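You operate a simulated robot arm through the tools that you are given. There is no shell and no other tool. Be economical: measure what you need, move in short steps, check, and stop when the job is done.

Carry out the task below with a simulated robot arm. There is one attempt and no reset: what you move stays moved.

TASK
Put things in order on the laundry counter. At the end: the clear oil bottle from the laundry counter stands where the clear short glass stood; the green cloth from the laundry counter stands where the orange biscuit box (marked "BISCUITS") stood; the orange biscuit box is on the black drip tray; the clear short glass stands where the green cloth stood; whatever was shut is shut again. Leave all else as you found it, and nothing knocked over.
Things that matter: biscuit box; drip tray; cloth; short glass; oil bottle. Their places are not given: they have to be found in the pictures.

It is judged by the outcome, as a careful person would: the job done as asked, and still so three seconds after it is handed in. It fails if anything else is knocked over, pushed out of place, dropped, spilled or broken.

THE ROBOT
A 7-joint arm with a two-finger parallel gripper, fixed in place. Base frame: the origin is at the foot of the arm, x ahead of it, y to its left, z up; the work surface is at about z = 0. Lengths are in m, angles in degrees, forces in N, time in s.
With the tool pointing down near the work surface it reaches from about 0.22 to 0.58 m from the base axis. Its first joint turns from -66.0 to 66.0 degrees. Payload 2.5 kg.
Tool frame: the origin (TCP) lies between the finger pads and is the grasp point; the fingertips stand 0.023 m ahead of it; z points along the fingers, y is the line along which they close. The gripper opens to 0.094 m. The fingers are 0.038 m wide and 0.01 m thick; the gripper's body (0.054 by 0.096 m) begins 0.039 m behind the TCP.
Orientation is told as [roll, pitch, yaw] about the base's x, y, z axes, in that order, counted from this pose: with the fingers straight down and closing along the base's y, the tool's x points along the base's -x, its y along +y and its z along -z.

THE INTERFACE
- The arm moves only by the tool arm_command. Its argument "series" is a list that holds one entry, the list of rows, each a list of 7 numbers: the turn, a rotation vector about the tool's x, y, z in degrees, then the shift along the tool's x, y, z in m, then the opening, from 0 (shut) to 1 (fully open). In form: [[[ax, ay, az, dx, dy, dz, jaw], ...]]. A call has 1 to 20 rows; each row shifts and turns the commanded pose from where the row before left it, along the tool's axes as they then stand. A row lasts 0.2 s, in which the tool goes at most 0.05 m and 8.6 degrees; a call with a longer step from one row to the next is refused whole, and so is a gripper value outside its range. A pose out of reach is approached as far as the arm can. The call stops where the force on the tool passes 40 N (or 10 N more than at its start, if that is more) or the arm is blocked; 0.2 s more then pass. The fingers move at their own pace (about 0.108 m/s each) and stop on an object; they squeeze with about 20 N. The grip force told is the motor's: it shows also when the fingers shut on nothing. Time passes only in rows, and 0.2 s behind the last, so rows that do not move let the fingers close. It gives the time, the measured TCP pose, the force on the tool (base axes), the opening and the grip force at its end, in the units of the frame above (readings bear some noise).
- Cameras (640 x 400 px; columns grow to the right, rows downward): "scene" is fixed at [0.1238, -0.4237, 0.5203]; the picture's right is [0.71, -0.70, 0.00], its down [-0.54, -0.55, -0.64] and it looks along [0.45, 0.46, -0.77] (base axes); focal length 237 px, centre (320, 200). "wrist" rides on the gripper at [-0.039, 0, -0.044] in the tool frame; the picture's right is [0.00, -1.00, 0.00], its down [0.97, 0.00, -0.24] and it looks along [0.24, 0.00, 0.97] (tool axes); focal length 218 px, centre (320, 200).
- camera(camera): a new picture of that camera. No time passes.
- probe_pixels(camera, pixels): for up to 12 pixels [column, row] of the newest picture of that camera ("zoom" is the newest enlarged one), the place [x, y, z] in the base frame of the surface seen there, good to about 0.002 m. No time passes.
- close_up(camera, box): a new picture of the part [left, top, right, bottom] of that camera's present view, enlarged. No time passes.
- job_done(): hands the job in; it is judged then, once.

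Work in short steps. Measure before you move; look again where a grasp or a placing could have gone wrong, and mend it. You have 80 turns and 54 pictures in all, those below and enlarged ones among them. Open the gripper and draw the arm clear of the work before you hand the job in, unless the task says otherwise; then end with one line.

The tools are called after "Request:" by a JSON object that holds its "api" and its "payload". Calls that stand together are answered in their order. arm_command: Moves the arm, as the interface text tells. Its arguments: {"type":"object","properties":{"series":{"type":"array"}},"required":["series"]} The other tools are called the same way: camera (camera) takes a picture; probe_pixels (camera, pixels) gives the place of the surface under pixels of a picture; close_up (camera, box) takes an enlarged picture of a part of a camera's view; job_done () hands the job in.

At the start:

```text
time_s: 0.0
eef_pos: [0.3111, -0.064, 0.2921]
tool_rot: [-0.1, 0.1, 0.1]
contact_force: [0.1, 0.2, 0.2]
width: 0.0942
grasp_force: 0.1
```

scene: 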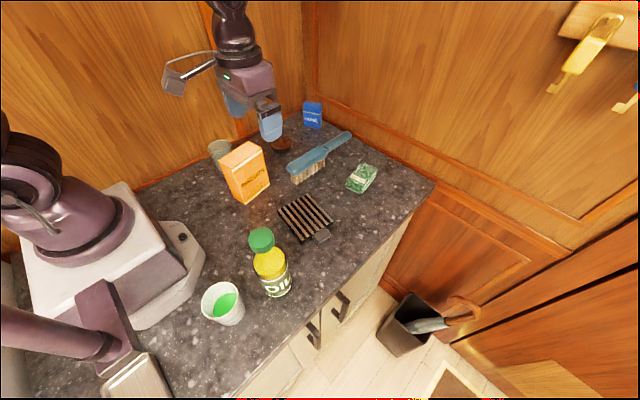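
wrist: 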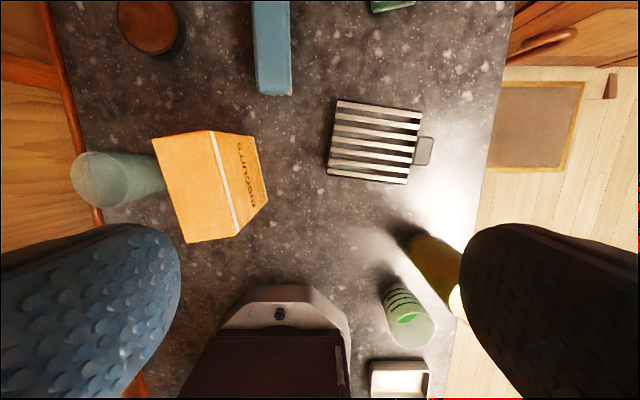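

The scene shows the biscuit box at (245,172), the tray at (305,218), the cloth at (362,178), the oil bottle at (268,262), and two glass-like things at (219,150) and (222,303). I take close-ups to tell them apart.

Request:
{"api": "close_up", "payload": {"camera": "scene", "box": [180, 210, 340, 340]}}

Request:
{"api": "close_up", "payload": {"camera": "scene", "box": [190, 90, 400, 220]}}

```text
3.08 times, centred on (260, 275) of scene
```

zoom: 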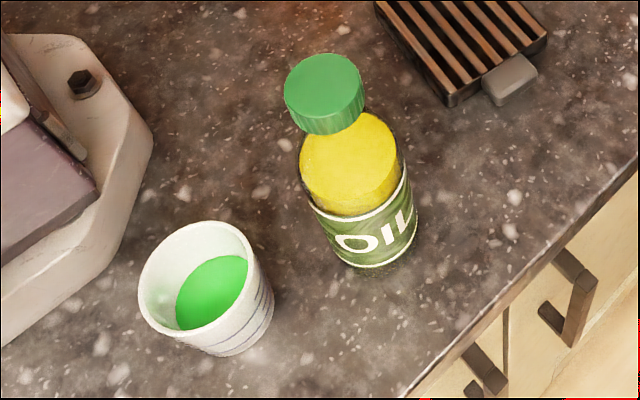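

```text
3.05 times, centred on (295, 155) of scene
```

zoom: 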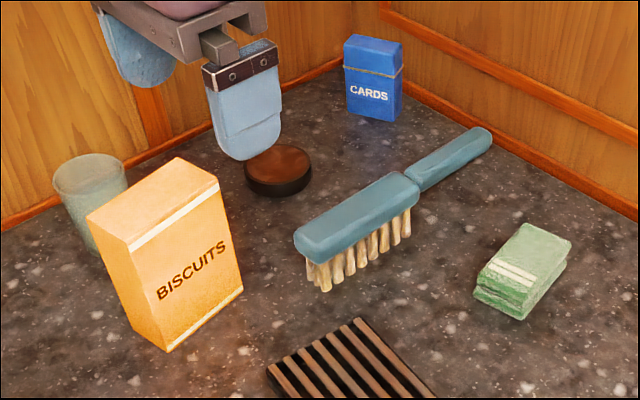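

The clear short glass is behind the biscuit box (zoom (90,200)), and the striped white cup with green liquid is a different thing. I probe the key points.

Request:
{"api": "probe_pixels", "payload": {"camera": "zoom", "pixels": [[177, 160], [214, 182], [130, 240], [91, 218], [168, 348], [240, 291], [60, 180], [122, 172], [90, 160], [80, 215], [100, 250], [90, 190]]}}

Request:
{"api": "probe_pixels", "payload": {"camera": "zoom", "pixels": [[527, 226], [568, 242], [526, 292], [482, 270], [520, 316], [476, 292], [566, 265], [525, 255], [310, 242], [410, 190], [480, 135], [330, 285]]}}

Request:
{"api": "probe_pixels", "payload": {"camera": "scene", "pixels": [[261, 232], [261, 240], [252, 245], [272, 240], [275, 290], [262, 278], [290, 282], [222, 290], [203, 303], [240, 300], [222, 325], [270, 262]]}}

Request:
{"api": "probe_pixels", "payload": {"camera": "wrist", "pixels": [[339, 102], [422, 112], [406, 183], [328, 174], [424, 150], [375, 140], [375, 148], [77, 180], [100, 155], [100, 200], [120, 175], [160, 175]]}}

```text
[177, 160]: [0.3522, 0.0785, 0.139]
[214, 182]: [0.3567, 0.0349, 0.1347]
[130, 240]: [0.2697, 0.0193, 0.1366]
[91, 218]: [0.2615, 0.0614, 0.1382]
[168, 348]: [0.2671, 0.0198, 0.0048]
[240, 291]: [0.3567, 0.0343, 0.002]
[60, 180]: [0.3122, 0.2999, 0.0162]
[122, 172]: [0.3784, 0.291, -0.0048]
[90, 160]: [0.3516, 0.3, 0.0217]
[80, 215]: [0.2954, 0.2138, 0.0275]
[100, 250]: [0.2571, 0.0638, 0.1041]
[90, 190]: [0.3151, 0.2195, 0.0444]
```

```text
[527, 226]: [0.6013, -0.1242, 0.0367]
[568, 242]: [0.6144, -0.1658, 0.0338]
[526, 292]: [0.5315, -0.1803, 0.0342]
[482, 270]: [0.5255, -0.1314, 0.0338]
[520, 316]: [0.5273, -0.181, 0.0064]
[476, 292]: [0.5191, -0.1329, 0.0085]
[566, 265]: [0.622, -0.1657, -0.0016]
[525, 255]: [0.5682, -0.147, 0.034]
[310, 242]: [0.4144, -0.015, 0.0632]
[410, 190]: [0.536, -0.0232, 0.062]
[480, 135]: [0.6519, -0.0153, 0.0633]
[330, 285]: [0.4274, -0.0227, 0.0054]
```

```text
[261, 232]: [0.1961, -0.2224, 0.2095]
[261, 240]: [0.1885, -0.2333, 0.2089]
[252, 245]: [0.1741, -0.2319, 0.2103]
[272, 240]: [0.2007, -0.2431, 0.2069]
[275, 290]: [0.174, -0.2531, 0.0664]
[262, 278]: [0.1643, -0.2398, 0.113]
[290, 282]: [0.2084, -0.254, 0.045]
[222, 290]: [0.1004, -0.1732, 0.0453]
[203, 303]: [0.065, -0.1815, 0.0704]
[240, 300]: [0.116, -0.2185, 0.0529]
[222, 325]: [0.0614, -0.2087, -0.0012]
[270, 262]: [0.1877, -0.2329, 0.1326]
```

```text
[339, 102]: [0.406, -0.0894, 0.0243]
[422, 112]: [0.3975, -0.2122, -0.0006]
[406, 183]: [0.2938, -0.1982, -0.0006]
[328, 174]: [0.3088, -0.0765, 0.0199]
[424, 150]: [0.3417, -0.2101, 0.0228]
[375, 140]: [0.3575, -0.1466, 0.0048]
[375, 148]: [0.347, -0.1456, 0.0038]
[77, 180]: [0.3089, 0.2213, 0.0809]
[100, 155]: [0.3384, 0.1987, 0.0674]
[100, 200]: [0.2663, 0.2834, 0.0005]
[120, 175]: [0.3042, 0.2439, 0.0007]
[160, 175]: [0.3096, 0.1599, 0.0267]
```

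The box's centre is about (0.310, 0.048), turned about 10° and 0.138 tall. I still need the glass and tray in finer detail, so I take wrist close-ups.

Request:
{"api": "close_up", "payload": {"camera": "wrist", "box": [40, 120, 200, 220]}}

Request:
{"api": "close_up", "payload": {"camera": "wrist", "box": [310, 85, 450, 200]}}

```text
4.00 times, centred on (120, 170) of wrist
```

zoom: 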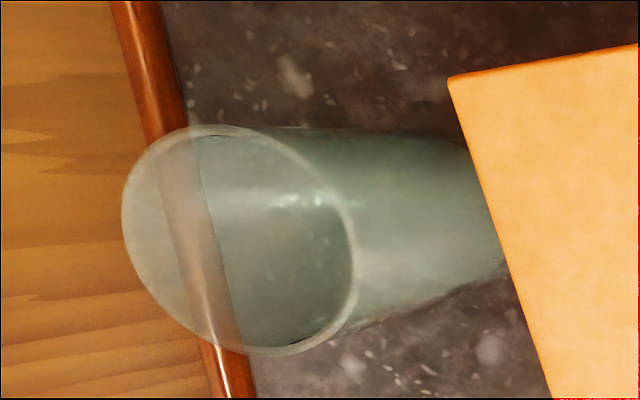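

```text
3.48 times, centred on (380, 142) of wrist
```

zoom: 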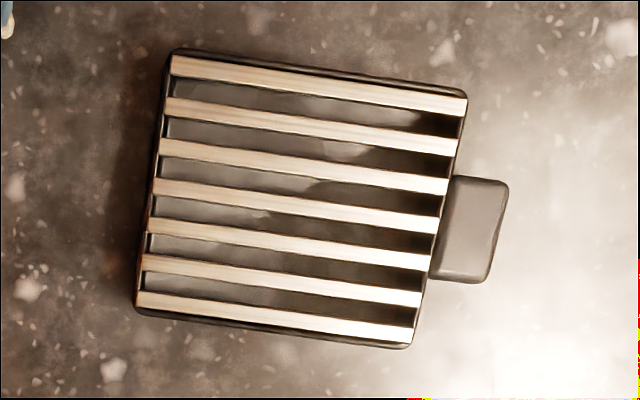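

Request:
{"api": "probe_pixels", "payload": {"camera": "zoom", "pixels": [[180, 66], [455, 105], [405, 335], [145, 300], [300, 195], [300, 215], [470, 220], [155, 190], [446, 220], [310, 85], [275, 315], [135, 310]]}}

```text
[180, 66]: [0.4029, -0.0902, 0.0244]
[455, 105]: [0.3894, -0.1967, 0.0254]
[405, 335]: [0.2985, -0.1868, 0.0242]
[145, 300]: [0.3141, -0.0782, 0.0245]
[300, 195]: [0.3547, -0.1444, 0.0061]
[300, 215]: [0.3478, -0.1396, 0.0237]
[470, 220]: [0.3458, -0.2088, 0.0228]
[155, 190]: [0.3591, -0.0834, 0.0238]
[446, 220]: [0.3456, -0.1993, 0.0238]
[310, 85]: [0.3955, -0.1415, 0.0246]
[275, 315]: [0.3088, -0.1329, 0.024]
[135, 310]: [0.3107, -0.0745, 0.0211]
```

Tray centre is about (0.351, -0.138) with its top at z 0.0245, turned about -7.5°. I move above the box, yaw +10°, and check.

Request:
{"api": "arm_command", "payload": {"series": [[[0, 0, 0, 0.001, 0.0375, 0, 1], [0, 0, 0, 0, 0.0375, 0, 1], [0, 0, 0, 0, 0.0375, 0, 1], [0, 0, -5, 0, 0, 0, 1], [0, 0, -5, 0, 0, 0, 1], [0, 0, 0, 0, 0, 0.045, 1], [0, 0, 0, 0, 0, 0.045, 1], [0, 0, 0, 0, 0, 0, 1]]]}}

Request:
{"api": "camera", "payload": {"camera": "wrist"}}

Request:
{"api": "close_up", "payload": {"camera": "scene", "box": [180, 90, 340, 220]}}

```text
time_s: 1.8
eef_pos: [0.3114, 0.0503, 0.2016]
tool_rot: [0.0, 0.0, 9.9]
contact_force: [0.8, -0.1, 0.0]
width: 0.0942
grasp_force: 0.1
```

```text
47 pictures are left
```

wrist: 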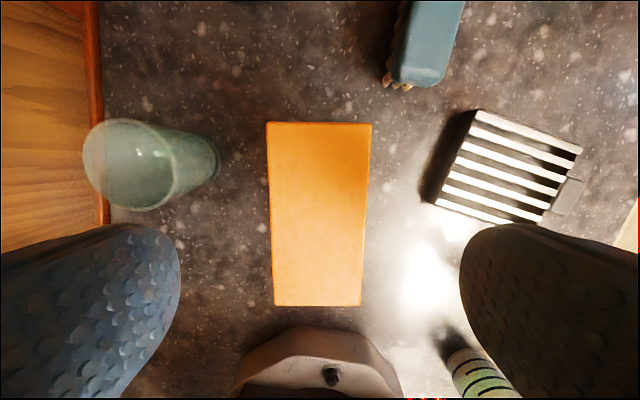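

```text
3.08 times, centred on (260, 155) of scene
```

zoom: 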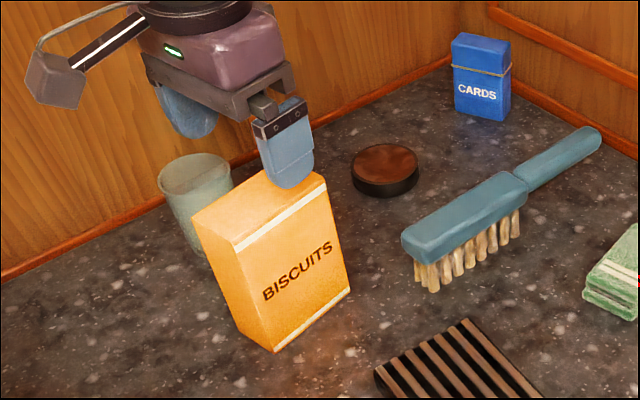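

The box sits centred at column ~320, aligned. Before gripping I probe the glass rim (83–170, ~165), its base and the box edges from here.

Request:
{"api": "probe_pixels", "payload": {"camera": "wrist", "pixels": [[85, 155], [128, 121], [132, 209], [171, 172], [217, 160], [195, 135], [200, 185], [160, 130], [268, 124], [370, 126], [361, 303], [275, 303]]}}

Request:
{"api": "close_up", "payload": {"camera": "wrist", "box": [70, 105, 230, 220]}}

```text
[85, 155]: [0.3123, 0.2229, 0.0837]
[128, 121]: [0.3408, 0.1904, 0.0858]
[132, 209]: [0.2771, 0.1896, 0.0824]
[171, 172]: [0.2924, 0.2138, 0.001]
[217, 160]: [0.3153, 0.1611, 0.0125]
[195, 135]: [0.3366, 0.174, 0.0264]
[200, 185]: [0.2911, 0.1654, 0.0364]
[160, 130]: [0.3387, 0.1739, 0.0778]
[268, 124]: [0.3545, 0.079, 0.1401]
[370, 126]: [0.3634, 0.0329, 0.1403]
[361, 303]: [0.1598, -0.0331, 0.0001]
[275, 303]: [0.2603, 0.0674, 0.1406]
```

```text
3.48 times, centred on (150, 162) of wrist
```

zoom: 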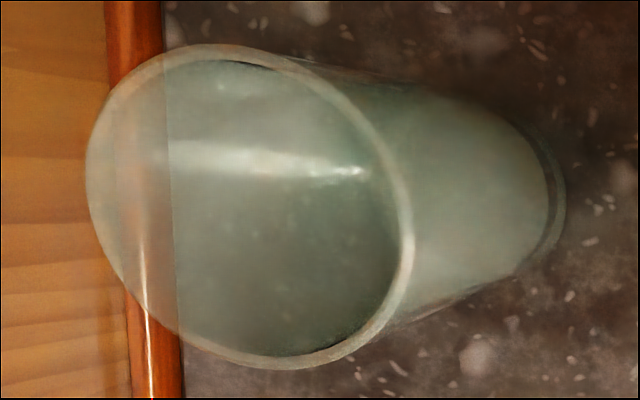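

Glass: centre about (0.309, 0.190), rim radius 0.033, height 0.085. Now I descend on the box and grip it.

Request:
{"api": "arm_command", "payload": {"series": [[[0, 0, 0, 0, 0, 0.03, 1], [0, 0, 0, 0, 0, 0.03, 1], [0, 0, 0, 0, 0, 0.024, 1], [0, 0, 0, 0, 0, 0, 0.3], [0, 0, 0, 0, 0, 0, 0.3], [0, 0, 0, 0, 0, 0, 0.3], [0, 0, 0, 0, 0, 0, 0.3]]]}}

```text
time_s: 3.4
eef_pos: [0.3107, 0.0472, 0.1175]
tool_rot: [0.0, 0.0, 9.9]
contact_force: [-0.1, -0.3, -0.4]
width: 0.0497
grasp_force: 20.5
```

Gripped (20.5 N at 0.050). Lift 0.09, turn to the tray's yaw and travel above the tray.

Request:
{"api": "arm_command", "payload": {"series": [[[0, 0, 0, 0, 0, -0.02, 0.3], [0, 0, 0, 0, 0, -0.035, 0.3], [0, 0, 0, 0, 0, -0.035, 0.3], [0, 0, 6, 0, 0, 0, 0.3], [0, 0, 6, 0, 0, 0, 0.3], [0, 0, 5.4, 0, 0, 0, 0.3], [0, 0, 0, -0.0128, -0.0357, 0, 0.3], [0, 0, 0, -0.0128, -0.0357, 0, 0.3], [0, 0, 0, -0.0128, -0.0357, 0, 0.3], [0, 0, 0, -0.0128, -0.0357, 0, 0.3], [0, 0, 0, -0.0128, -0.0357, 0, 0.3], [0, 0, 0, 0, 0, 0, 0.3]]]}}

Request:
{"api": "camera", "payload": {"camera": "scene"}}

```text
time_s: 6.0
eef_pos: [0.3511, -0.1393, 0.2061]
tool_rot: [0.1, 0.0, -7.5]
contact_force: [0.3, -0.3, -0.5]
width: 0.0496
grasp_force: 19.6
```

```text
44 pictures are left
```

scene: 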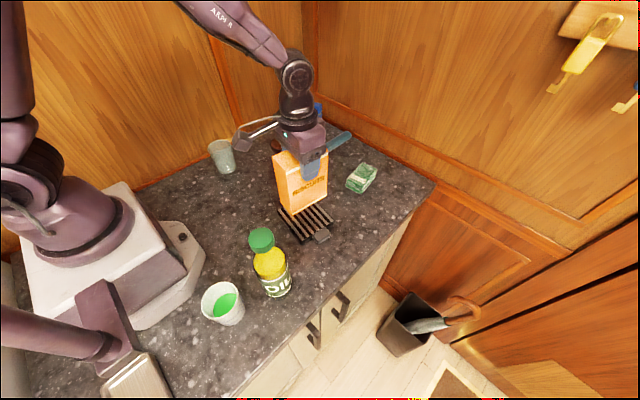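

Box is above the tray, level. Lower 0.063 to just touching.

Request:
{"api": "arm_command", "payload": {"series": [[[0, 0, 0, 0, 0, 0.03, 0.3], [0, 0, 0, 0, 0, 0.024, 0.3], [0, 0, 0, 0, 0, 0.007, 0.3], [0, 0, 0, 0, 0, 0.002, 0.3], [0, 0, 0, 0, 0, 0, 0.3]]]}}

Request:
{"api": "close_up", "payload": {"camera": "scene", "box": [240, 130, 380, 250]}}

```text
time_s: 7.2
eef_pos: [0.3493, -0.1367, 0.1444]
tool_rot: [0.0, -0.1, -7.3]
contact_force: [0.5, -0.3, -0.5]
width: 0.0498
grasp_force: 20.2
```

```text
3.33 times, centred on (310, 190) of scene
```

zoom: 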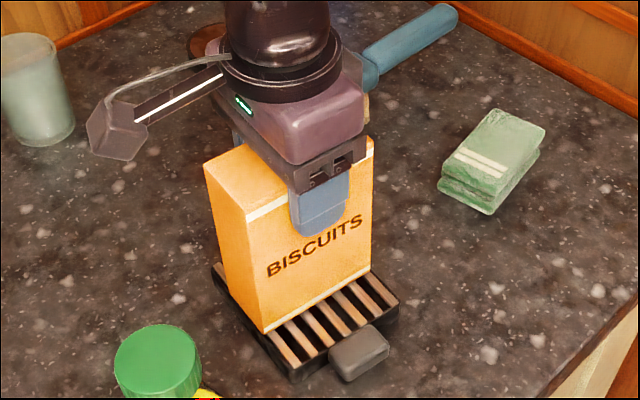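

It appears centred on the tray; I lower gently a few more mm for contact.

Request:
{"api": "arm_command", "payload": {"series": [[[0, 0, 0, 0, 0, 0.0015, 0.3], [0, 0, 0, 0, 0, 0.0015, 0.3], [0, 0, 0, 0, 0, 0, 0.3]]]}}

```text
time_s: 8.0
eef_pos: [0.3506, -0.1363, 0.1412]
tool_rot: [0.0, 0.0, -7.4]
contact_force: [0.0, 0.0, 0.0]
width: 0.0495
grasp_force: 20.0
```

Request:
{"api": "arm_command", "payload": {"series": [[[0, 0, 0, 0, 0, 0.001, 0.3], [0, 0, 0, 0, 0, 0.001, 0.3], [0, 0, 0, 0, 0, 0, 0.3]]]}}

Request:
{"api": "close_up", "payload": {"camera": "scene", "box": [265, 190, 345, 250]}}

```text
time_s: 8.8
eef_pos: [0.3509, -0.1365, 0.1404]
tool_rot: [0.0, -0.1, -7.4]
contact_force: [-3.6, 1.0, 20.9]
width: 0.0497
grasp_force: 19.7
```

```text
6.67 times, centred on (305, 220) of scene
```

zoom: 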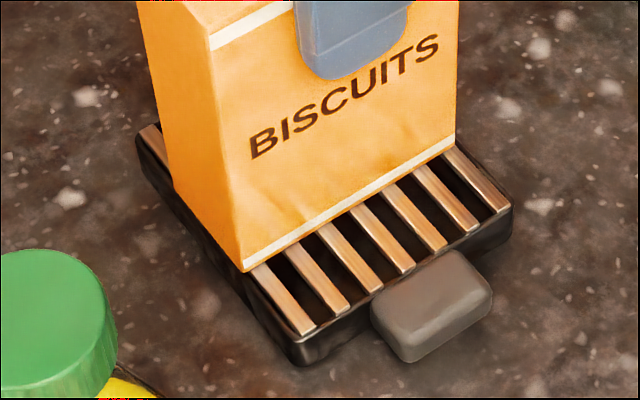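

Contact (21 N), but the box sits about 5 mm toward the near (-x) edge: its corner (243,272) is on the rim. I lift 4 mm, shift 5 mm in +x and set it down again.

Request:
{"api": "arm_command", "payload": {"series": [[[0, 0, 0, 0, 0, -0.006, 0.3], [0, 0, 0, -0.005, 0, 0, 0.3], [0, 0, 0, 0, 0, 0.004, 0.3], [0, 0, 0, 0, 0, 0.0012, 0.3], [0, 0, 0, 0, 0, 0, 0.3]]]}}

Request:
{"api": "close_up", "payload": {"camera": "scene", "box": [265, 190, 345, 250]}}

```text
time_s: 10.0
eef_pos: [0.3563, -0.1368, 0.1401]
tool_rot: [0.0, -0.1, -7.4]
contact_force: [-2.1, 2.2, 7.7]
width: 0.0494
grasp_force: 19.7
```

```text
6.67 times, centred on (305, 220) of scene
```

zoom: 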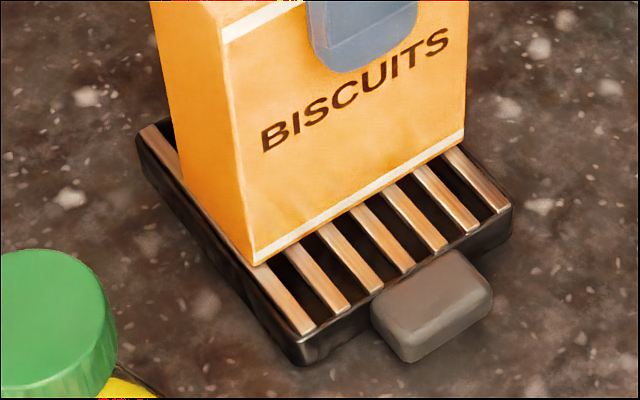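

Centred on the tray now. Release and rise.

Request:
{"api": "arm_command", "payload": {"series": [[[0, 0, 0, 0, 0, 0, 0.55], [0, 0, 0, 0, 0, 0, 0.75], [0, 0, 0, 0, 0, 0, 0.9], [0, 0, 0, 0, 0, -0.02, 0.9], [0, 0, 0, 0, 0, -0.04, 0.9], [0, 0, 0, 0, 0, -0.045, 0.9], [0, 0, 0, 0, 0, 0, 0.9]]]}}

Request:
{"api": "camera", "payload": {"camera": "scene"}}

Request:
{"api": "camera", "payload": {"camera": "wrist"}}

```text
time_s: 11.6
eef_pos: [0.3541, -0.1358, 0.2432]
tool_rot: [0.0, 0.0, -7.4]
contact_force: [0.7, 0.4, -0.5]
width: 0.0844
grasp_force: 0.1
```

```text
40 pictures are left
```

scene: 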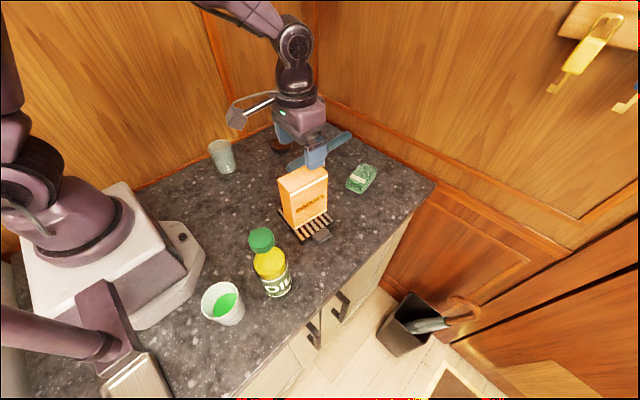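

```text
39 pictures are left
```

wrist: 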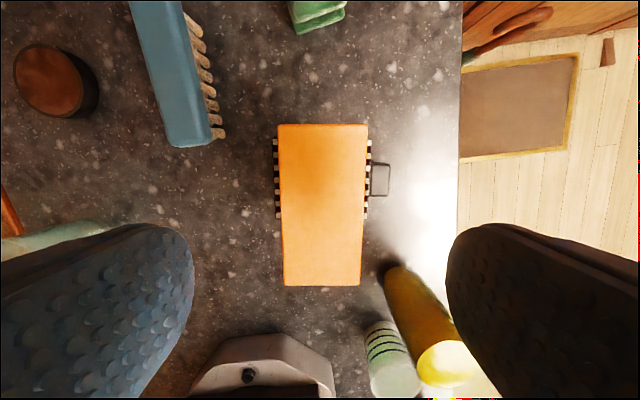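

Box stands well on the tray. Next I go toward the cloth at about (0.568, -0.150), stopping at x=0.50 to look.

Request:
{"api": "arm_command", "payload": {"series": [[[0, 0, 0, -0.0365, 0.0022, 0, 0.9], [0, 0, 0, -0.0365, 0.0022, 0, 0.9], [0, 0, 0, -0.0365, 0.0022, 0, 0.9], [0, 0, 0, -0.0365, 0.0022, 0, 0.9], [0, 0, -7.7, 0, 0, 0, 0.9], [0, 0, -7.7, 0, 0, 0, 0.9], [0, 0, 0, 0, 0, 0.045, 0.9], [0, 0, 0, 0, 0, 0, 0.9]]]}}

Request:
{"api": "camera", "payload": {"camera": "wrist"}}

```text
time_s: 13.4
eef_pos: [0.502, -0.148, 0.1996]
tool_rot: [0.0, -0.1, 8.0]
contact_force: [-0.3, 0.1, 0.3]
width: 0.0845
grasp_force: 0.0
```

```text
38 pictures are left
```

wrist: 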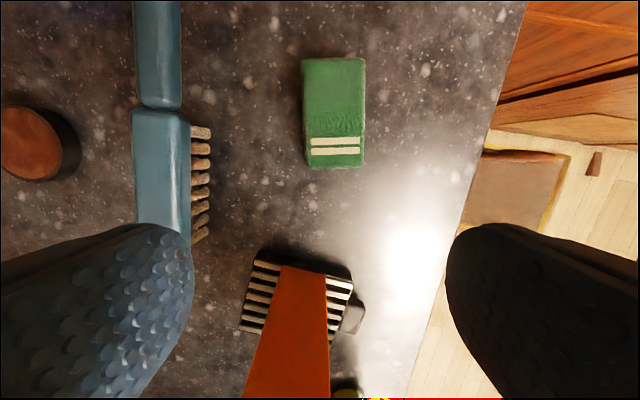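

The cloth is at columns 303–365, rows 58–168, aligned with the tool. I probe its edges.

Request:
{"api": "probe_pixels", "payload": {"camera": "wrist", "pixels": [[310, 65], [360, 64], [361, 160], [311, 160], [335, 62], [335, 166], [308, 120], [363, 120], [335, 115]]}}

```text
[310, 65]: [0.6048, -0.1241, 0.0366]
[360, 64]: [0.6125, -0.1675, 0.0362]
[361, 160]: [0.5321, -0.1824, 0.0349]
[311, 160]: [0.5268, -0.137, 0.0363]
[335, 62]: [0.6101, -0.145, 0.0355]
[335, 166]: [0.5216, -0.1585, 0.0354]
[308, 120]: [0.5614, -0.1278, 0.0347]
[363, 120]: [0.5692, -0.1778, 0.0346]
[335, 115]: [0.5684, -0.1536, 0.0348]
```

Cloth centre (0.569, -0.153), height 0.035, 0.09 x 0.05. I grip 18 mm nearer than its centre, to stay in reach.

Request:
{"api": "arm_command", "payload": {"series": [[[0, 0, 0, -0.0235, -0.0071, 0, 0.9], [0, 0, 0, -0.024, -0.0071, 0, 0.9], [0, 0, 0, 0, 0, 0.04, 0.9], [0, 0, 0, 0, 0, 0.04, 0.9], [0, 0, 0, 0, 0, 0.04, 0.9], [0, 0, 0, 0, 0, 0.03, 0.9], [0, 0, 0, 0, 0, 0, 0.9]]]}}

Request:
{"api": "camera", "payload": {"camera": "wrist"}}

```text
time_s: 15.0
eef_pos: [0.5494, -0.1541, 0.0494]
tool_rot: [-0.1, 0.0, 8.0]
contact_force: [-0.3, 0.0, -0.3]
width: 0.0843
grasp_force: 0.1
```

```text
37 pictures are left
```

wrist: 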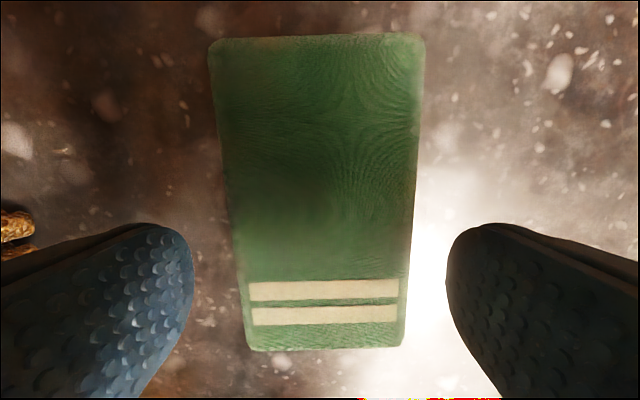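

Cloth is between the fingers, centred at column ~320. Lower to z 0.027 and close.

Request:
{"api": "arm_command", "payload": {"series": [[[0, 0, 0, 0, 0, 0.015, 0.9], [0, 0, 0, 0, 0, 0.0075, 0.9], [0, 0, 0, 0, 0, 0, 0.4], [0, 0, 0, 0, 0, 0, 0.3], [0, 0, 0, 0, 0, 0, 0.3], [0, 0, 0, 0, 0, 0, 0.3]]]}}

```text
time_s: 16.4
eef_pos: [0.5503, -0.1545, 0.0287]
tool_rot: [0.1, 0.1, 8.0]
contact_force: [-0.4, 0.9, 0.7]
width: 0.0581
grasp_force: 20.1
```

Cloth gripped (20 N at 0.058). Lift to ~0.23 and carry it to above the biscuit box's old spot.

Request:
{"api": "arm_command", "payload": {"series": [[[0, 0, 0, 0, 0, -0.02, 0.3], [0, 0, 0, 0, 0, -0.045, 0.3], [0, 0, 0, 0, 0, -0.045, 0.3], [0, 0, 0, 0, 0, -0.045, 0.3], [0, 0, 0, 0, 0, -0.045, 0.3], [0, 0, 0, 0.02836, 0.02925, 0, 0.3], [0, 0, 0, 0.02836, 0.02925, 0, 0.3], [0, 0, 0, 0.02836, 0.02925, 0, 0.3], [0, 0, 0, 0.02836, 0.02925, 0, 0.3], [0, 0, 0, 0.02836, 0.02925, 0, 0.3], [0, 0, 0, 0.02836, 0.02925, 0, 0.3], [0, 0, 0, 0.02836, 0.02925, 0, 0.3], [0, 0, 0, 0.02836, 0.02925, 0, 0.3], [0, 0, -2, 0, 0, 0, 0.3], [0, 0, 0, 0, 0, 0, 0.3]]]}}

Request:
{"api": "camera", "payload": {"camera": "wrist"}}

Request:
{"api": "camera", "payload": {"camera": "scene"}}

```text
time_s: 19.6
eef_pos: [0.2912, 0.0452, 0.228]
tool_rot: [0.1, 0.1, 10.0]
contact_force: [-0.3, 0.4, -0.1]
width: 0.0575
grasp_force: 20.4
```

```text
36 pictures are left
```

wrist: 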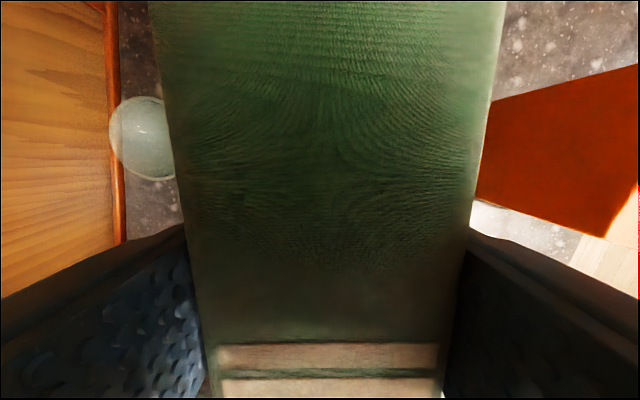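

```text
35 pictures are left
```

scene: 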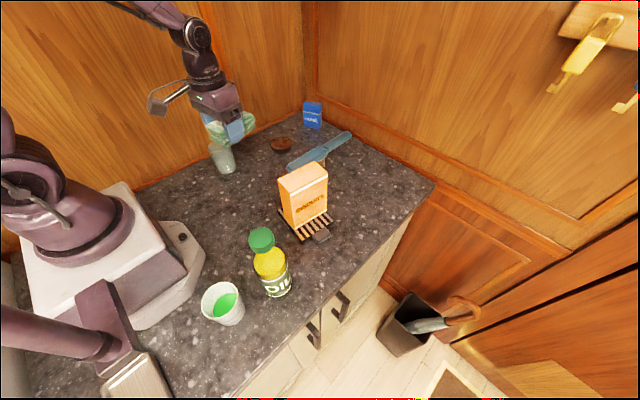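

Cloth held straight. Lower to z ≈ 0.031.

Request:
{"api": "arm_command", "payload": {"series": [[[0, 0, 0, -0.0015, 0, 0.045, 0.3], [0, 0, 0, 0, 0, 0.045, 0.3], [0, 0, 0, 0, 0, 0.045, 0.3], [0, 0, 0, 0, 0, 0.04, 0.3], [0, 0, 0, 0, 0, 0.018, 0.3], [0, 0, 0, 0, 0, 0.003, 0.3], [0, 0, 0, 0, 0, 0, 0.3]]]}}

```text
time_s: 21.2
eef_pos: [0.2942, 0.0469, 0.0311]
tool_rot: [0.0, 0.1, 10.0]
contact_force: [0.4, 0.4, 0.4]
width: 0.0575
grasp_force: 19.9
```

Request:
{"api": "arm_command", "payload": {"series": [[[0, 0, 0, 0, 0, 0.0015, 0.3], [0, 0, 0, 0, 0, 0.001, 0.3], [0, 0, 0, 0, 0, 0, 0.3], [0, 0, 0, 0, 0, 0, 0.7], [0, 0, 0, 0, 0, 0, 0.9], [0, 0, 0, 0, 0, 0, 0.9], [0, 0, 0, 0, 0, -0.03, 0.9], [0, 0, 0, 0, 0, -0.045, 0.9], [0, 0, 0, 0, 0, -0.045, 0.9], [0, 0, 0, 0, 0, -0.045, 0.9], [0, 0, 0, 0, 0, 0, 0.9]]]}}

Request:
{"api": "camera", "payload": {"camera": "wrist"}}

```text
time_s: 23.6
eef_pos: [0.2926, 0.0443, 0.1963]
tool_rot: [0.0, 0.0, 9.9]
contact_force: [-0.1, 0.7, 0.4]
width: 0.0846
grasp_force: 0.1
```

```text
34 pictures are left
```

wrist: 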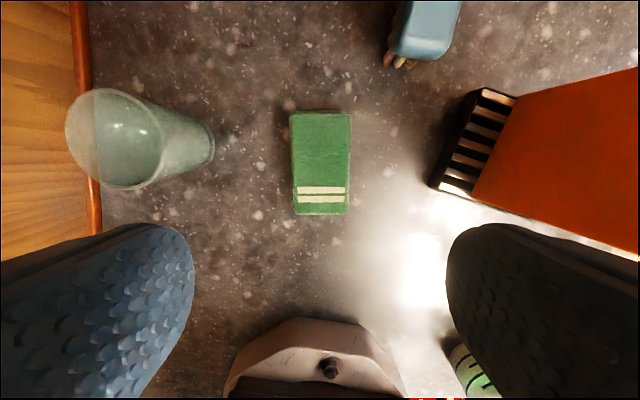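

Request:
{"api": "probe_pixels", "payload": {"camera": "wrist", "pixels": [[294, 115], [346, 115], [345, 210], [297, 210], [66, 135], [108, 90], [130, 188], [214, 150], [160, 135]]}}

Request:
{"api": "close_up", "payload": {"camera": "wrist", "box": [55, 75, 225, 200]}}

```text
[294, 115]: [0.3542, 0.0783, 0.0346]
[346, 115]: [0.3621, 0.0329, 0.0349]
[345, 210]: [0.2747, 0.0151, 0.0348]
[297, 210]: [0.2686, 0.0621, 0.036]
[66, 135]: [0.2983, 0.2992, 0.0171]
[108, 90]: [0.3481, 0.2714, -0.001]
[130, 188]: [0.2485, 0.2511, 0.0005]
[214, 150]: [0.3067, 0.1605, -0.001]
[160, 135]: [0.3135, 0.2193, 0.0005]
```

```text
3.20 times, centred on (140, 138) of wrist
```

zoom: 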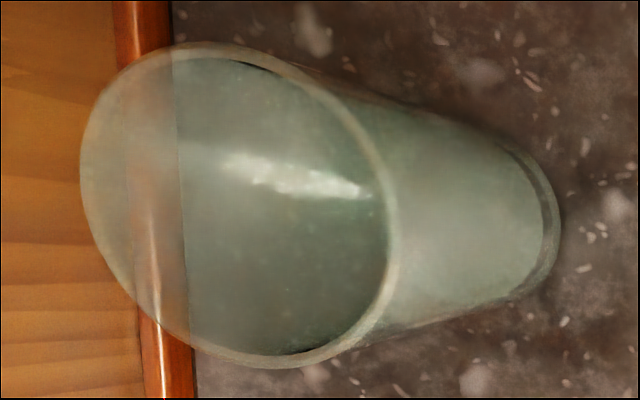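

Cloth is within ~3 mm of the box's old centre. Next I move over the glass at about (0.309, 0.190) to view it from above.

Request:
{"api": "arm_command", "payload": {"series": [[[0, 0, 0, -0.0103, 0.03525, 0, 1], [0, 0, 0, -0.0103, 0.03525, 0, 1], [0, 0, 0, -0.0103, 0.03525, 0, 1], [0, 0, 0, -0.0103, 0.03525, 0, 1], [0, 0, 5, 0, 0, 0, 1], [0, 0, 4.9, 0, 0, 0, 1], [0, 0, 0, 0, 0, 0, 1]]]}}

Request:
{"api": "camera", "payload": {"camera": "wrist"}}

```text
time_s: 25.2
eef_pos: [0.3101, 0.1896, 0.1951]
tool_rot: [0.0, 0.0, 0.1]
contact_force: [-0.8, 0.3, -0.2]
width: 0.0939
grasp_force: 0.1
```

```text
32 pictures are left
```

wrist: 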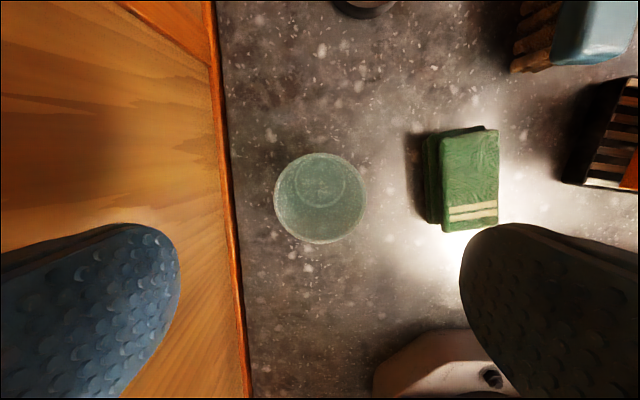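

The glass rim is centred at (320,198), which computes to (0.311, 0.190), right under the TCP, diameter 0.068. Descend to z 0.06 and grip.

Request:
{"api": "arm_command", "payload": {"series": [[[0, 0, 0, -0.001, 0, 0.045, 1], [0, 0, 0, 0, 0, 0.045, 1], [0, 0, 0, 0, 0, 0.03, 1], [0, 0, 0, 0, 0, 0.015, 1], [0, 0, 0, 0, 0, 0, 0.8], [0, 0, 0, 0, 0, 0, 0.6], [0, 0, 0, 0, 0, 0, 0.55], [0, 0, 0, 0, 0, 0, 0.55], [0, 0, 0, 0, 0, 0, 0.55]]]}}

Request:
{"api": "close_up", "payload": {"camera": "scene", "box": [170, 80, 310, 200]}}

```text
time_s: 27.2
eef_pos: [0.3105, 0.1888, 0.0595]
tool_rot: [-0.1, 0.0, 0.1]
contact_force: [-0.2, 0.4, 0.3]
width: 0.0675
grasp_force: 20.0
```

```text
3.33 times, centred on (240, 140) of scene
```

zoom: 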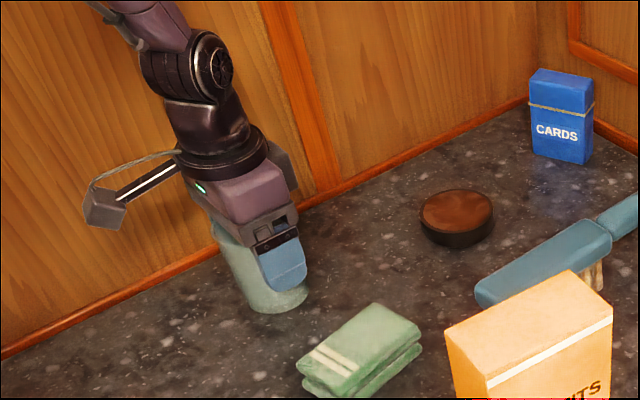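

Glass held (20 N at 0.0675). Lift 0.18 and carry it to over the cloth's old place.

Request:
{"api": "arm_command", "payload": {"series": [[[0, 0, 0, 0, 0, -0.02, 0.55], [0, 0, 0, 0, 0, -0.04, 0.55], [0, 0, 0, 0, 0, -0.04, 0.55], [0, 0, 0, 0, 0, -0.04, 0.55], [0, 0, 0, 0, 0, -0.04, 0.55], [0, 0, 0, -0.0235, -0.0311, 0, 0.55], [0, 0, 0, -0.0235, -0.0311, 0, 0.55], [0, 0, 0, -0.0235, -0.0311, 0, 0.55], [0, 0, 0, -0.0235, -0.0311, 0, 0.55], [0, 0, 0, -0.0235, -0.0311, 0, 0.55], [0, 0, 0, -0.0235, -0.0311, 0, 0.55], [0, 0, 0, -0.0235, -0.0311, 0, 0.55], [0, 0, 0, -0.0235, -0.0311, 0, 0.55], [0, 0, 0, -0.0235, -0.0311, 0, 0.55], [0, 0, 0, -0.0235, -0.0311, 0, 0.55], [0, 0, 0, -0.0235, -0.0311, 0, 0.55], [0, 0, 0, 0, 0, 0, 0.55]]]}}

Request:
{"api": "camera", "payload": {"camera": "scene"}}

```text
time_s: 30.8
eef_pos: [0.5713, -0.1494, 0.2399]
tool_rot: [-0.1, 0.2, 0.1]
contact_force: [-0.5, 0.0, -1.6]
width: 0.0671
grasp_force: 20.1
```

```text
30 pictures are left
```

scene: 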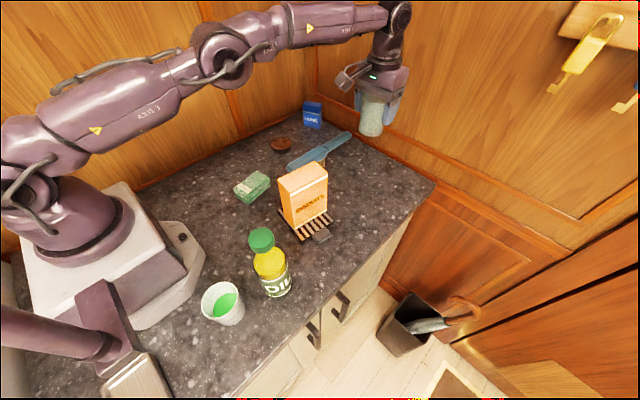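

Position reached with full pose. Lower to z ≈ 0.067 in stages.

Request:
{"api": "arm_command", "payload": {"series": [[[0, 0, 0, 0.001, -0.002, 0.04, 0.55], [0, 0, 0, 0, 0, 0.04, 0.55], [0, 0, 0, 0, 0, 0.04, 0.55], [0, 0, 0, 0, 0, 0.04, 0.55], [0, 0, 0, 0, 0, 0.012, 0.55], [0, 0, 0, 0, 0, 0, 0.55]]]}}

Request:
{"api": "close_up", "payload": {"camera": "scene", "box": [310, 110, 430, 220]}}

```text
time_s: 32.2
eef_pos: [0.5697, -0.153, 0.0671]
tool_rot: [0.1, 0.0, 0.1]
contact_force: [0.1, -0.1, -0.9]
width: 0.0676
grasp_force: 19.9
```

```text
3.64 times, centred on (370, 165) of scene
```

zoom: 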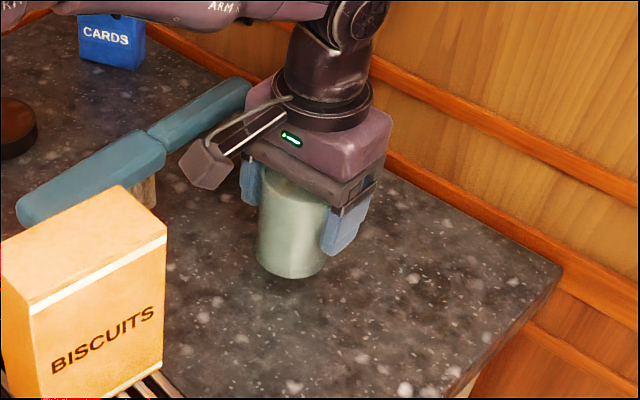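

Request:
{"api": "arm_command", "payload": {"series": [[[0, 0, 0, 0, 0, 0.004, 0.55], [0, 0, 0, 0, 0, 0.002, 0.55], [0, 0, 0, 0, 0, 0.001, 0.55], [0, 0, 0, 0, 0, 0, 0.55]]]}}

```text
time_s: 33.2
eef_pos: [0.5699, -0.1533, 0.0599]
tool_rot: [0.0, 0.0, 0.2]
contact_force: [0.3, -0.4, -1.4]
width: 0.0674
grasp_force: 20.0
```

Request:
{"api": "arm_command", "payload": {"series": [[[0, 0, 0, 0, 0, 0.001, 0.55], [0, 0, 0, 0, 0, 0, 0.55]]]}}

```text
time_s: 33.8
eef_pos: [0.5688, -0.1524, 0.0597]
tool_rot: [0.0, 0.0, 0.1]
contact_force: [-0.3, 0.3, -2.5]
width: 0.0675
grasp_force: 19.7
```

At the same height as when gripped, so the base is at the surface. Release and rise.

Request:
{"api": "arm_command", "payload": {"series": [[[0, 0, 0, 0, 0, 0, 0.8], [0, 0, 0, 0, 0, 0, 1], [0, 0, 0, 0, 0, 0, 1], [0, 0, 0, 0, 0, -0.03, 1], [0, 0, 0, 0, 0, -0.045, 1], [0, 0, 0, 0, 0, -0.045, 1], [0, 0, 0, 0, 0, -0.045, 1], [0, 0, 0, 0, 0, 0, 1]]]}}

Request:
{"api": "camera", "payload": {"camera": "wrist"}}

Request:
{"api": "camera", "payload": {"camera": "scene"}}

```text
time_s: 35.6
eef_pos: [0.5701, -0.1527, 0.2238]
tool_rot: [0.0, -0.2, 0.1]
contact_force: [0.6, 0.9, 0.1]
width: 0.094
grasp_force: 0.0
```

```text
28 pictures are left
```

wrist: 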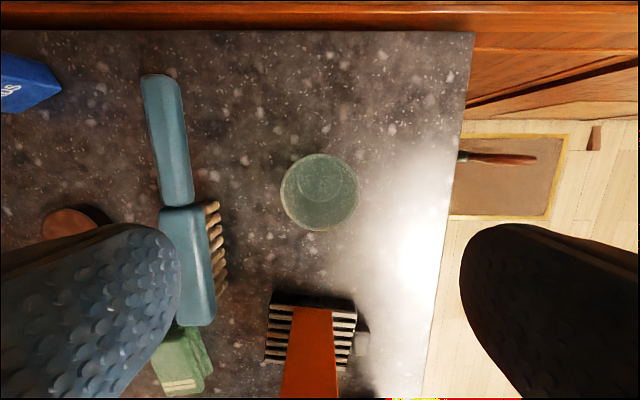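

```text
27 pictures are left
```

scene: 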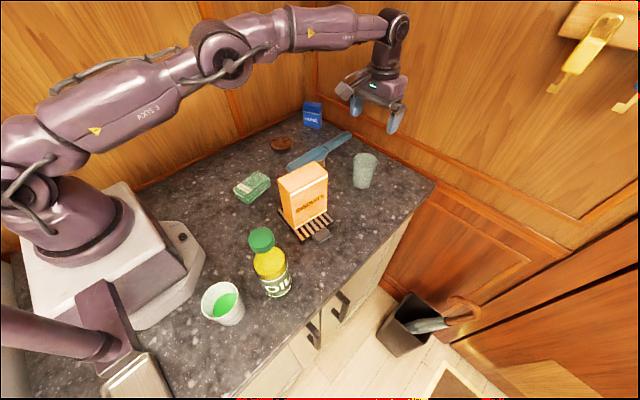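

The glass stands at the cloth's old place. Now I travel to above the oil bottle at about (0.188, -0.236), rising to z 0.30.

Request:
{"api": "arm_command", "payload": {"series": [[[0, 0, 0, 0.0382, -0.0083, -0.0078, 1], [0, 0, 0, 0.0382, -0.0083, -0.0078, 1], [0, 0, 0, 0.0382, -0.0083, -0.0078, 1], [0, 0, 0, 0.0382, -0.0083, -0.0078, 1], [0, 0, 0, 0.0382, -0.0083, -0.0078, 1], [0, 0, 0, 0.0382, -0.0083, -0.0078, 1], [0, 0, 0, 0.0382, -0.0083, -0.0078, 1], [0, 0, 0, 0.0382, -0.0083, -0.0078, 1], [0, 0, 0, 0.0382, -0.0083, -0.0078, 1], [0, 0, 0, 0.0382, -0.0083, -0.0078, 1], [0, 0, 0, 0, 0, 0, 1]]]}}

Request:
{"api": "camera", "payload": {"camera": "wrist"}}

Request:
{"api": "camera", "payload": {"camera": "scene"}}

```text
time_s: 38.0
eef_pos: [0.1873, -0.2364, 0.3036]
tool_rot: [-0.1, 0.0, 0.1]
contact_force: [0.2, -0.4, 0.4]
width: 0.0941
grasp_force: 0.1
```

```text
26 pictures are left
```

wrist: 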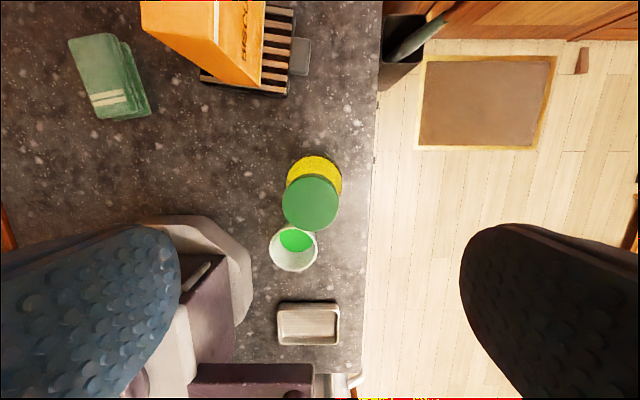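

```text
25 pictures are left
```

scene: 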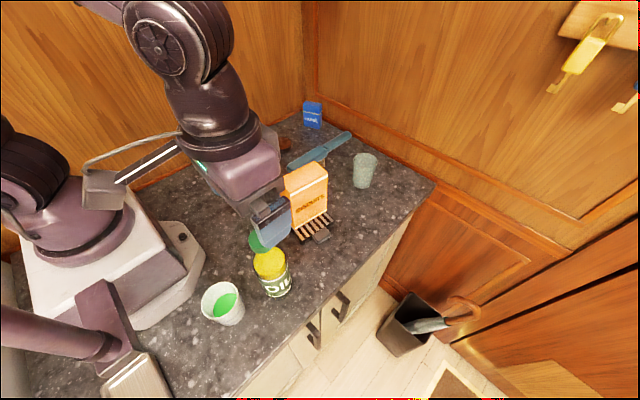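

Request:
{"api": "probe_pixels", "payload": {"camera": "wrist", "pixels": [[311, 178], [284, 202], [336, 202], [311, 228], [311, 203], [314, 160], [290, 178], [338, 178], [292, 265], [273, 248], [314, 248], [292, 232]]}}

Request:
{"api": "close_up", "payload": {"camera": "wrist", "box": [260, 140, 360, 280]}}

```text
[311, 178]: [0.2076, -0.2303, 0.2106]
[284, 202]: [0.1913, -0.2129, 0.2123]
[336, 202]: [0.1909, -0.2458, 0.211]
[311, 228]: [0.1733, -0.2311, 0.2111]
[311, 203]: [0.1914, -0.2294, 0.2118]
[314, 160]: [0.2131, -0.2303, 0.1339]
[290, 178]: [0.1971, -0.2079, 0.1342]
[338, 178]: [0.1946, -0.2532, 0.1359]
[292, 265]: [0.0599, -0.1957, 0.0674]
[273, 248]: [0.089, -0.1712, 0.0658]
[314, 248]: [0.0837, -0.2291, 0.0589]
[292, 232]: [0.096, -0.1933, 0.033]
```

```text
2.86 times, centred on (310, 210) of wrist
```

zoom: 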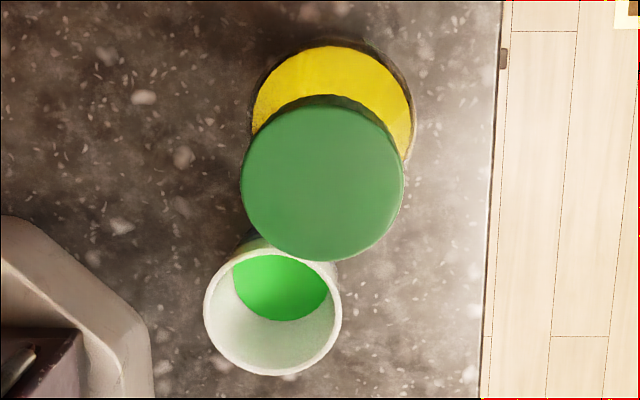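

Cap centre (0.191, -0.230), radius 0.018, top z 0.211. I look at the neck/cap shape before choosing grip height.

Request:
{"api": "close_up", "payload": {"camera": "scene", "box": [235, 215, 305, 305]}}

```text
4.44 times, centred on (270, 260) of scene
```

zoom: 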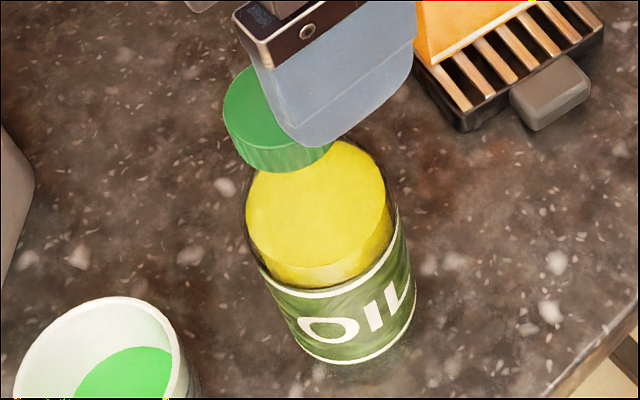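

Request:
{"api": "probe_pixels", "payload": {"camera": "zoom", "pixels": [[240, 150], [255, 165], [280, 165], [300, 150], [270, 155], [280, 171], [290, 185], [320, 220], [388, 190], [250, 190]]}}

```text
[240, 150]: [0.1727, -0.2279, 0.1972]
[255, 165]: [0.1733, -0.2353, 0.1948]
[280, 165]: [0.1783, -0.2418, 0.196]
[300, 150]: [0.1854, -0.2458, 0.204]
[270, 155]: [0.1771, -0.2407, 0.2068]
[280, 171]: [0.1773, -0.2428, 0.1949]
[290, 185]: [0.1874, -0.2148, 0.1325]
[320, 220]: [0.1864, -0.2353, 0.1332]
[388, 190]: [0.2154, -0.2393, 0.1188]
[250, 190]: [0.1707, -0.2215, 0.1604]
```

Cap spans z 0.193–0.211 with a clear shoulder below (~0.16). I grip at TCP z 0.205 so the tips (0.182) stay above the shoulder.

Request:
{"api": "arm_command", "payload": {"series": [[[0, 0, 0, -0.0034, 0.0066, 0.02, 1], [0, 0, 0, 0, 0, 0.04, 1], [0, 0, 0, 0, 0, 0.03, 1], [0, 0, 0, 0, 0, 0.0085, 1], [0, 0, 0, 0, 0, 0, 1]]]}}

Request:
{"api": "camera", "payload": {"camera": "wrist"}}

Request:
{"api": "close_up", "payload": {"camera": "scene", "box": [215, 195, 325, 305]}}

```text
time_s: 39.2
eef_pos: [0.1908, -0.2294, 0.204]
tool_rot: [0.0, 0.0, 0.1]
contact_force: [-0.7, -0.4, -0.5]
width: 0.0937
grasp_force: 0.1
```

```text
22 pictures are left
```

wrist: 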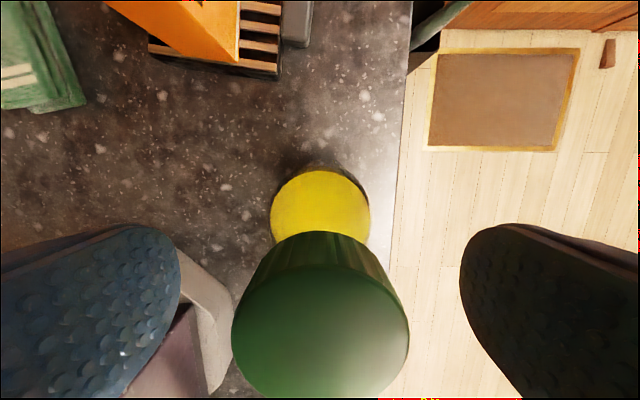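

```text
3.64 times, centred on (270, 250) of scene
```

zoom: 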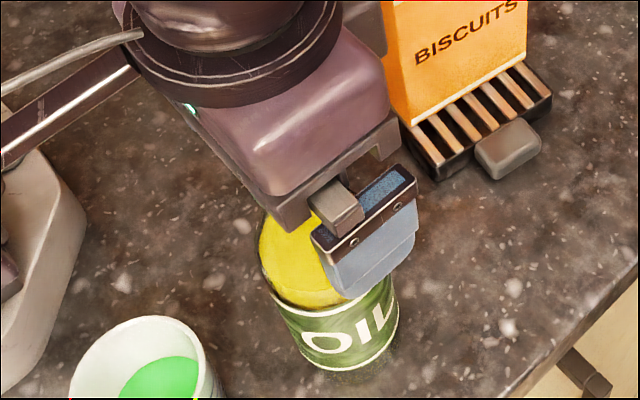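

Cap centred between the fingers at column ~321. Close.

Request:
{"api": "arm_command", "payload": {"series": [[[0, 0, 0, 0, 0, 0, 0.6], [0, 0, 0, 0, 0, 0, 0.4], [0, 0, 0, 0, 0, 0, 0.2], [0, 0, 0, 0, 0, 0, 0.2], [0, 0, 0, 0, 0, 0, 0.2]]]}}

```text
time_s: 40.4
eef_pos: [0.1906, -0.23, 0.2049]
tool_rot: [0.0, 0.0, 0.1]
contact_force: [0.1, -0.3, 0.0]
width: 0.0356
grasp_force: 20.0
```

Cap gripped (20 N at 0.0356). Lift gently 0.10.

Request:
{"api": "arm_command", "payload": {"series": [[[0, 0, 0, 0, 0, -0.005, 0.2], [0, 0, 0, 0, 0, -0.015, 0.2], [0, 0, 0, 0, 0, -0.02, 0.2], [0, 0, 0, 0, 0, -0.02, 0.2], [0, 0, 0, 0, 0, -0.02, 0.2], [0, 0, 0, 0, 0, -0.02, 0.2], [0, 0, 0, 0, 0, 0, 0.2]]]}}

Request:
{"api": "camera", "payload": {"camera": "scene"}}

```text
time_s: 42.0
eef_pos: [0.1905, -0.2291, 0.3036]
tool_rot: [0.0, 0.1, 0.0]
contact_force: [0.4, 0.9, -3.2]
width: 0.0358
grasp_force: 19.8
```

```text
20 pictures are left
```

scene: 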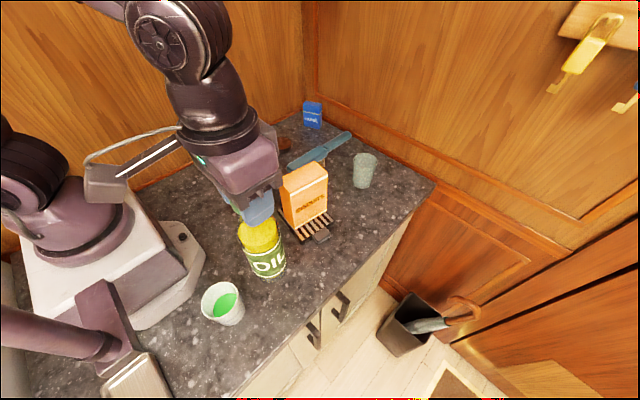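

Bottle lifted upright (3.2 N weight). I carry it along leg 1 to (0.255, -0.06), then to over (0.3105, 0.1895).

Request:
{"api": "arm_command", "payload": {"series": [[[0, 0, 0, -0.005, 0.014, 0, 0.2], [0, 0, 0, -0.0099, 0.026, 0, 0.2], [0, 0, 0, -0.0099, 0.026, 0, 0.2], [0, 0, 0, -0.0099, 0.026, 0, 0.2], [0, 0, 0, -0.0099, 0.026, 0, 0.2], [0, 0, 0, -0.0099, 0.026, 0, 0.2], [0, 0, 0, -0.0099, 0.0255, 0, 0.2], [0, 0, 0, -0.00617, 0.02772, 0, 0.2], [0, 0, 0, -0.00617, 0.02772, 0, 0.2], [0, 0, 0, -0.00617, 0.02772, 0, 0.2], [0, 0, 0, -0.00617, 0.02772, 0, 0.2], [0, 0, 0, -0.00617, 0.02772, 0, 0.2], [0, 0, 0, -0.00617, 0.02772, 0, 0.2], [0, 0, 0, -0.00617, 0.02772, 0, 0.2], [0, 0, 0, -0.00617, 0.02772, 0, 0.2], [0, 0, 0, -0.00617, 0.02772, 0, 0.2], [0, 0, 0, 0, 0, 0, 0.2]]]}}

Request:
{"api": "camera", "payload": {"camera": "scene"}}

```text
time_s: 45.6
eef_pos: [0.3101, 0.1888, 0.3044]
tool_rot: [0.0, 0.0, 0.2]
contact_force: [-0.2, -0.2, -3.5]
width: 0.0355
grasp_force: 19.8
```

```text
19 pictures are left
```

scene: 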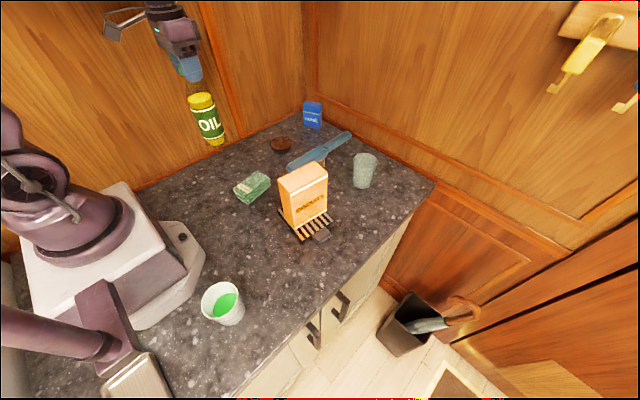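

Upright above the glass's old spot. Lower 0.097 to just above the original grip height.

Request:
{"api": "arm_command", "payload": {"series": [[[0, 0, 0, 0, 0.001, 0.02, 0.2], [0, 0, 0, 0, 0, 0.025, 0.2], [0, 0, 0, 0, 0, 0.025, 0.2], [0, 0, 0, 0, 0, 0.018, 0.2], [0, 0, 0, 0, 0, 0.008, 0.2], [0, 0, 0, 0, 0, 0.002, 0.2], [0, 0, 0, 0, 0, 0, 0.2]]]}}

Request:
{"api": "close_up", "payload": {"camera": "scene", "box": [160, 60, 310, 220]}}

```text
time_s: 47.2
eef_pos: [0.3108, 0.1901, 0.206]
tool_rot: [0.0, -0.1, 0.1]
contact_force: [0.9, 0.0, -3.8]
width: 0.0357
grasp_force: 19.6
```

```text
2.50 times, centred on (235, 140) of scene
```

zoom: 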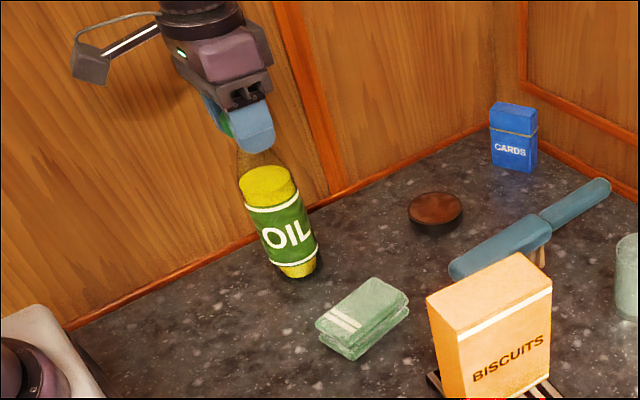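

Request:
{"api": "arm_command", "payload": {"series": [[[0, 0, 0, 0, 0, 0.001, 0.2], [0, 0, 0, 0, 0, 0.0005, 0.2], [0, 0, 0, 0, 0, 0, 0.2]]]}}

```text
time_s: 48.0
eef_pos: [0.31, 0.1903, 0.2038]
tool_rot: [0.1, 0.0, 0.1]
contact_force: [-0.6, -0.5, -3.6]
width: 0.0356
grasp_force: 19.5
```

Weight still carried; a little lower.

Request:
{"api": "arm_command", "payload": {"series": [[[0, 0, 0, 0, 0, 0.0007, 0.2], [0, 0, 0, 0, 0, 0, 0.2]]]}}

```text
time_s: 48.6
eef_pos: [0.3107, 0.1896, 0.2038]
tool_rot: [0.0, 0.0, 0.1]
contact_force: [0.6, 0.8, -3.1]
width: 0.0354
grasp_force: 19.7
```

Request:
{"api": "arm_command", "payload": {"series": [[[0, 0, 0, 0, 0, 0.001, 0.2], [0, 0, 0, 0, 0, 0, 0.2]]]}}

```text
time_s: 49.2
eef_pos: [0.3102, 0.1894, 0.2038]
tool_rot: [0.0, 0.0, 0.1]
contact_force: [-1.3, -1.8, 7.8]
width: 0.0353
grasp_force: 19.8
```

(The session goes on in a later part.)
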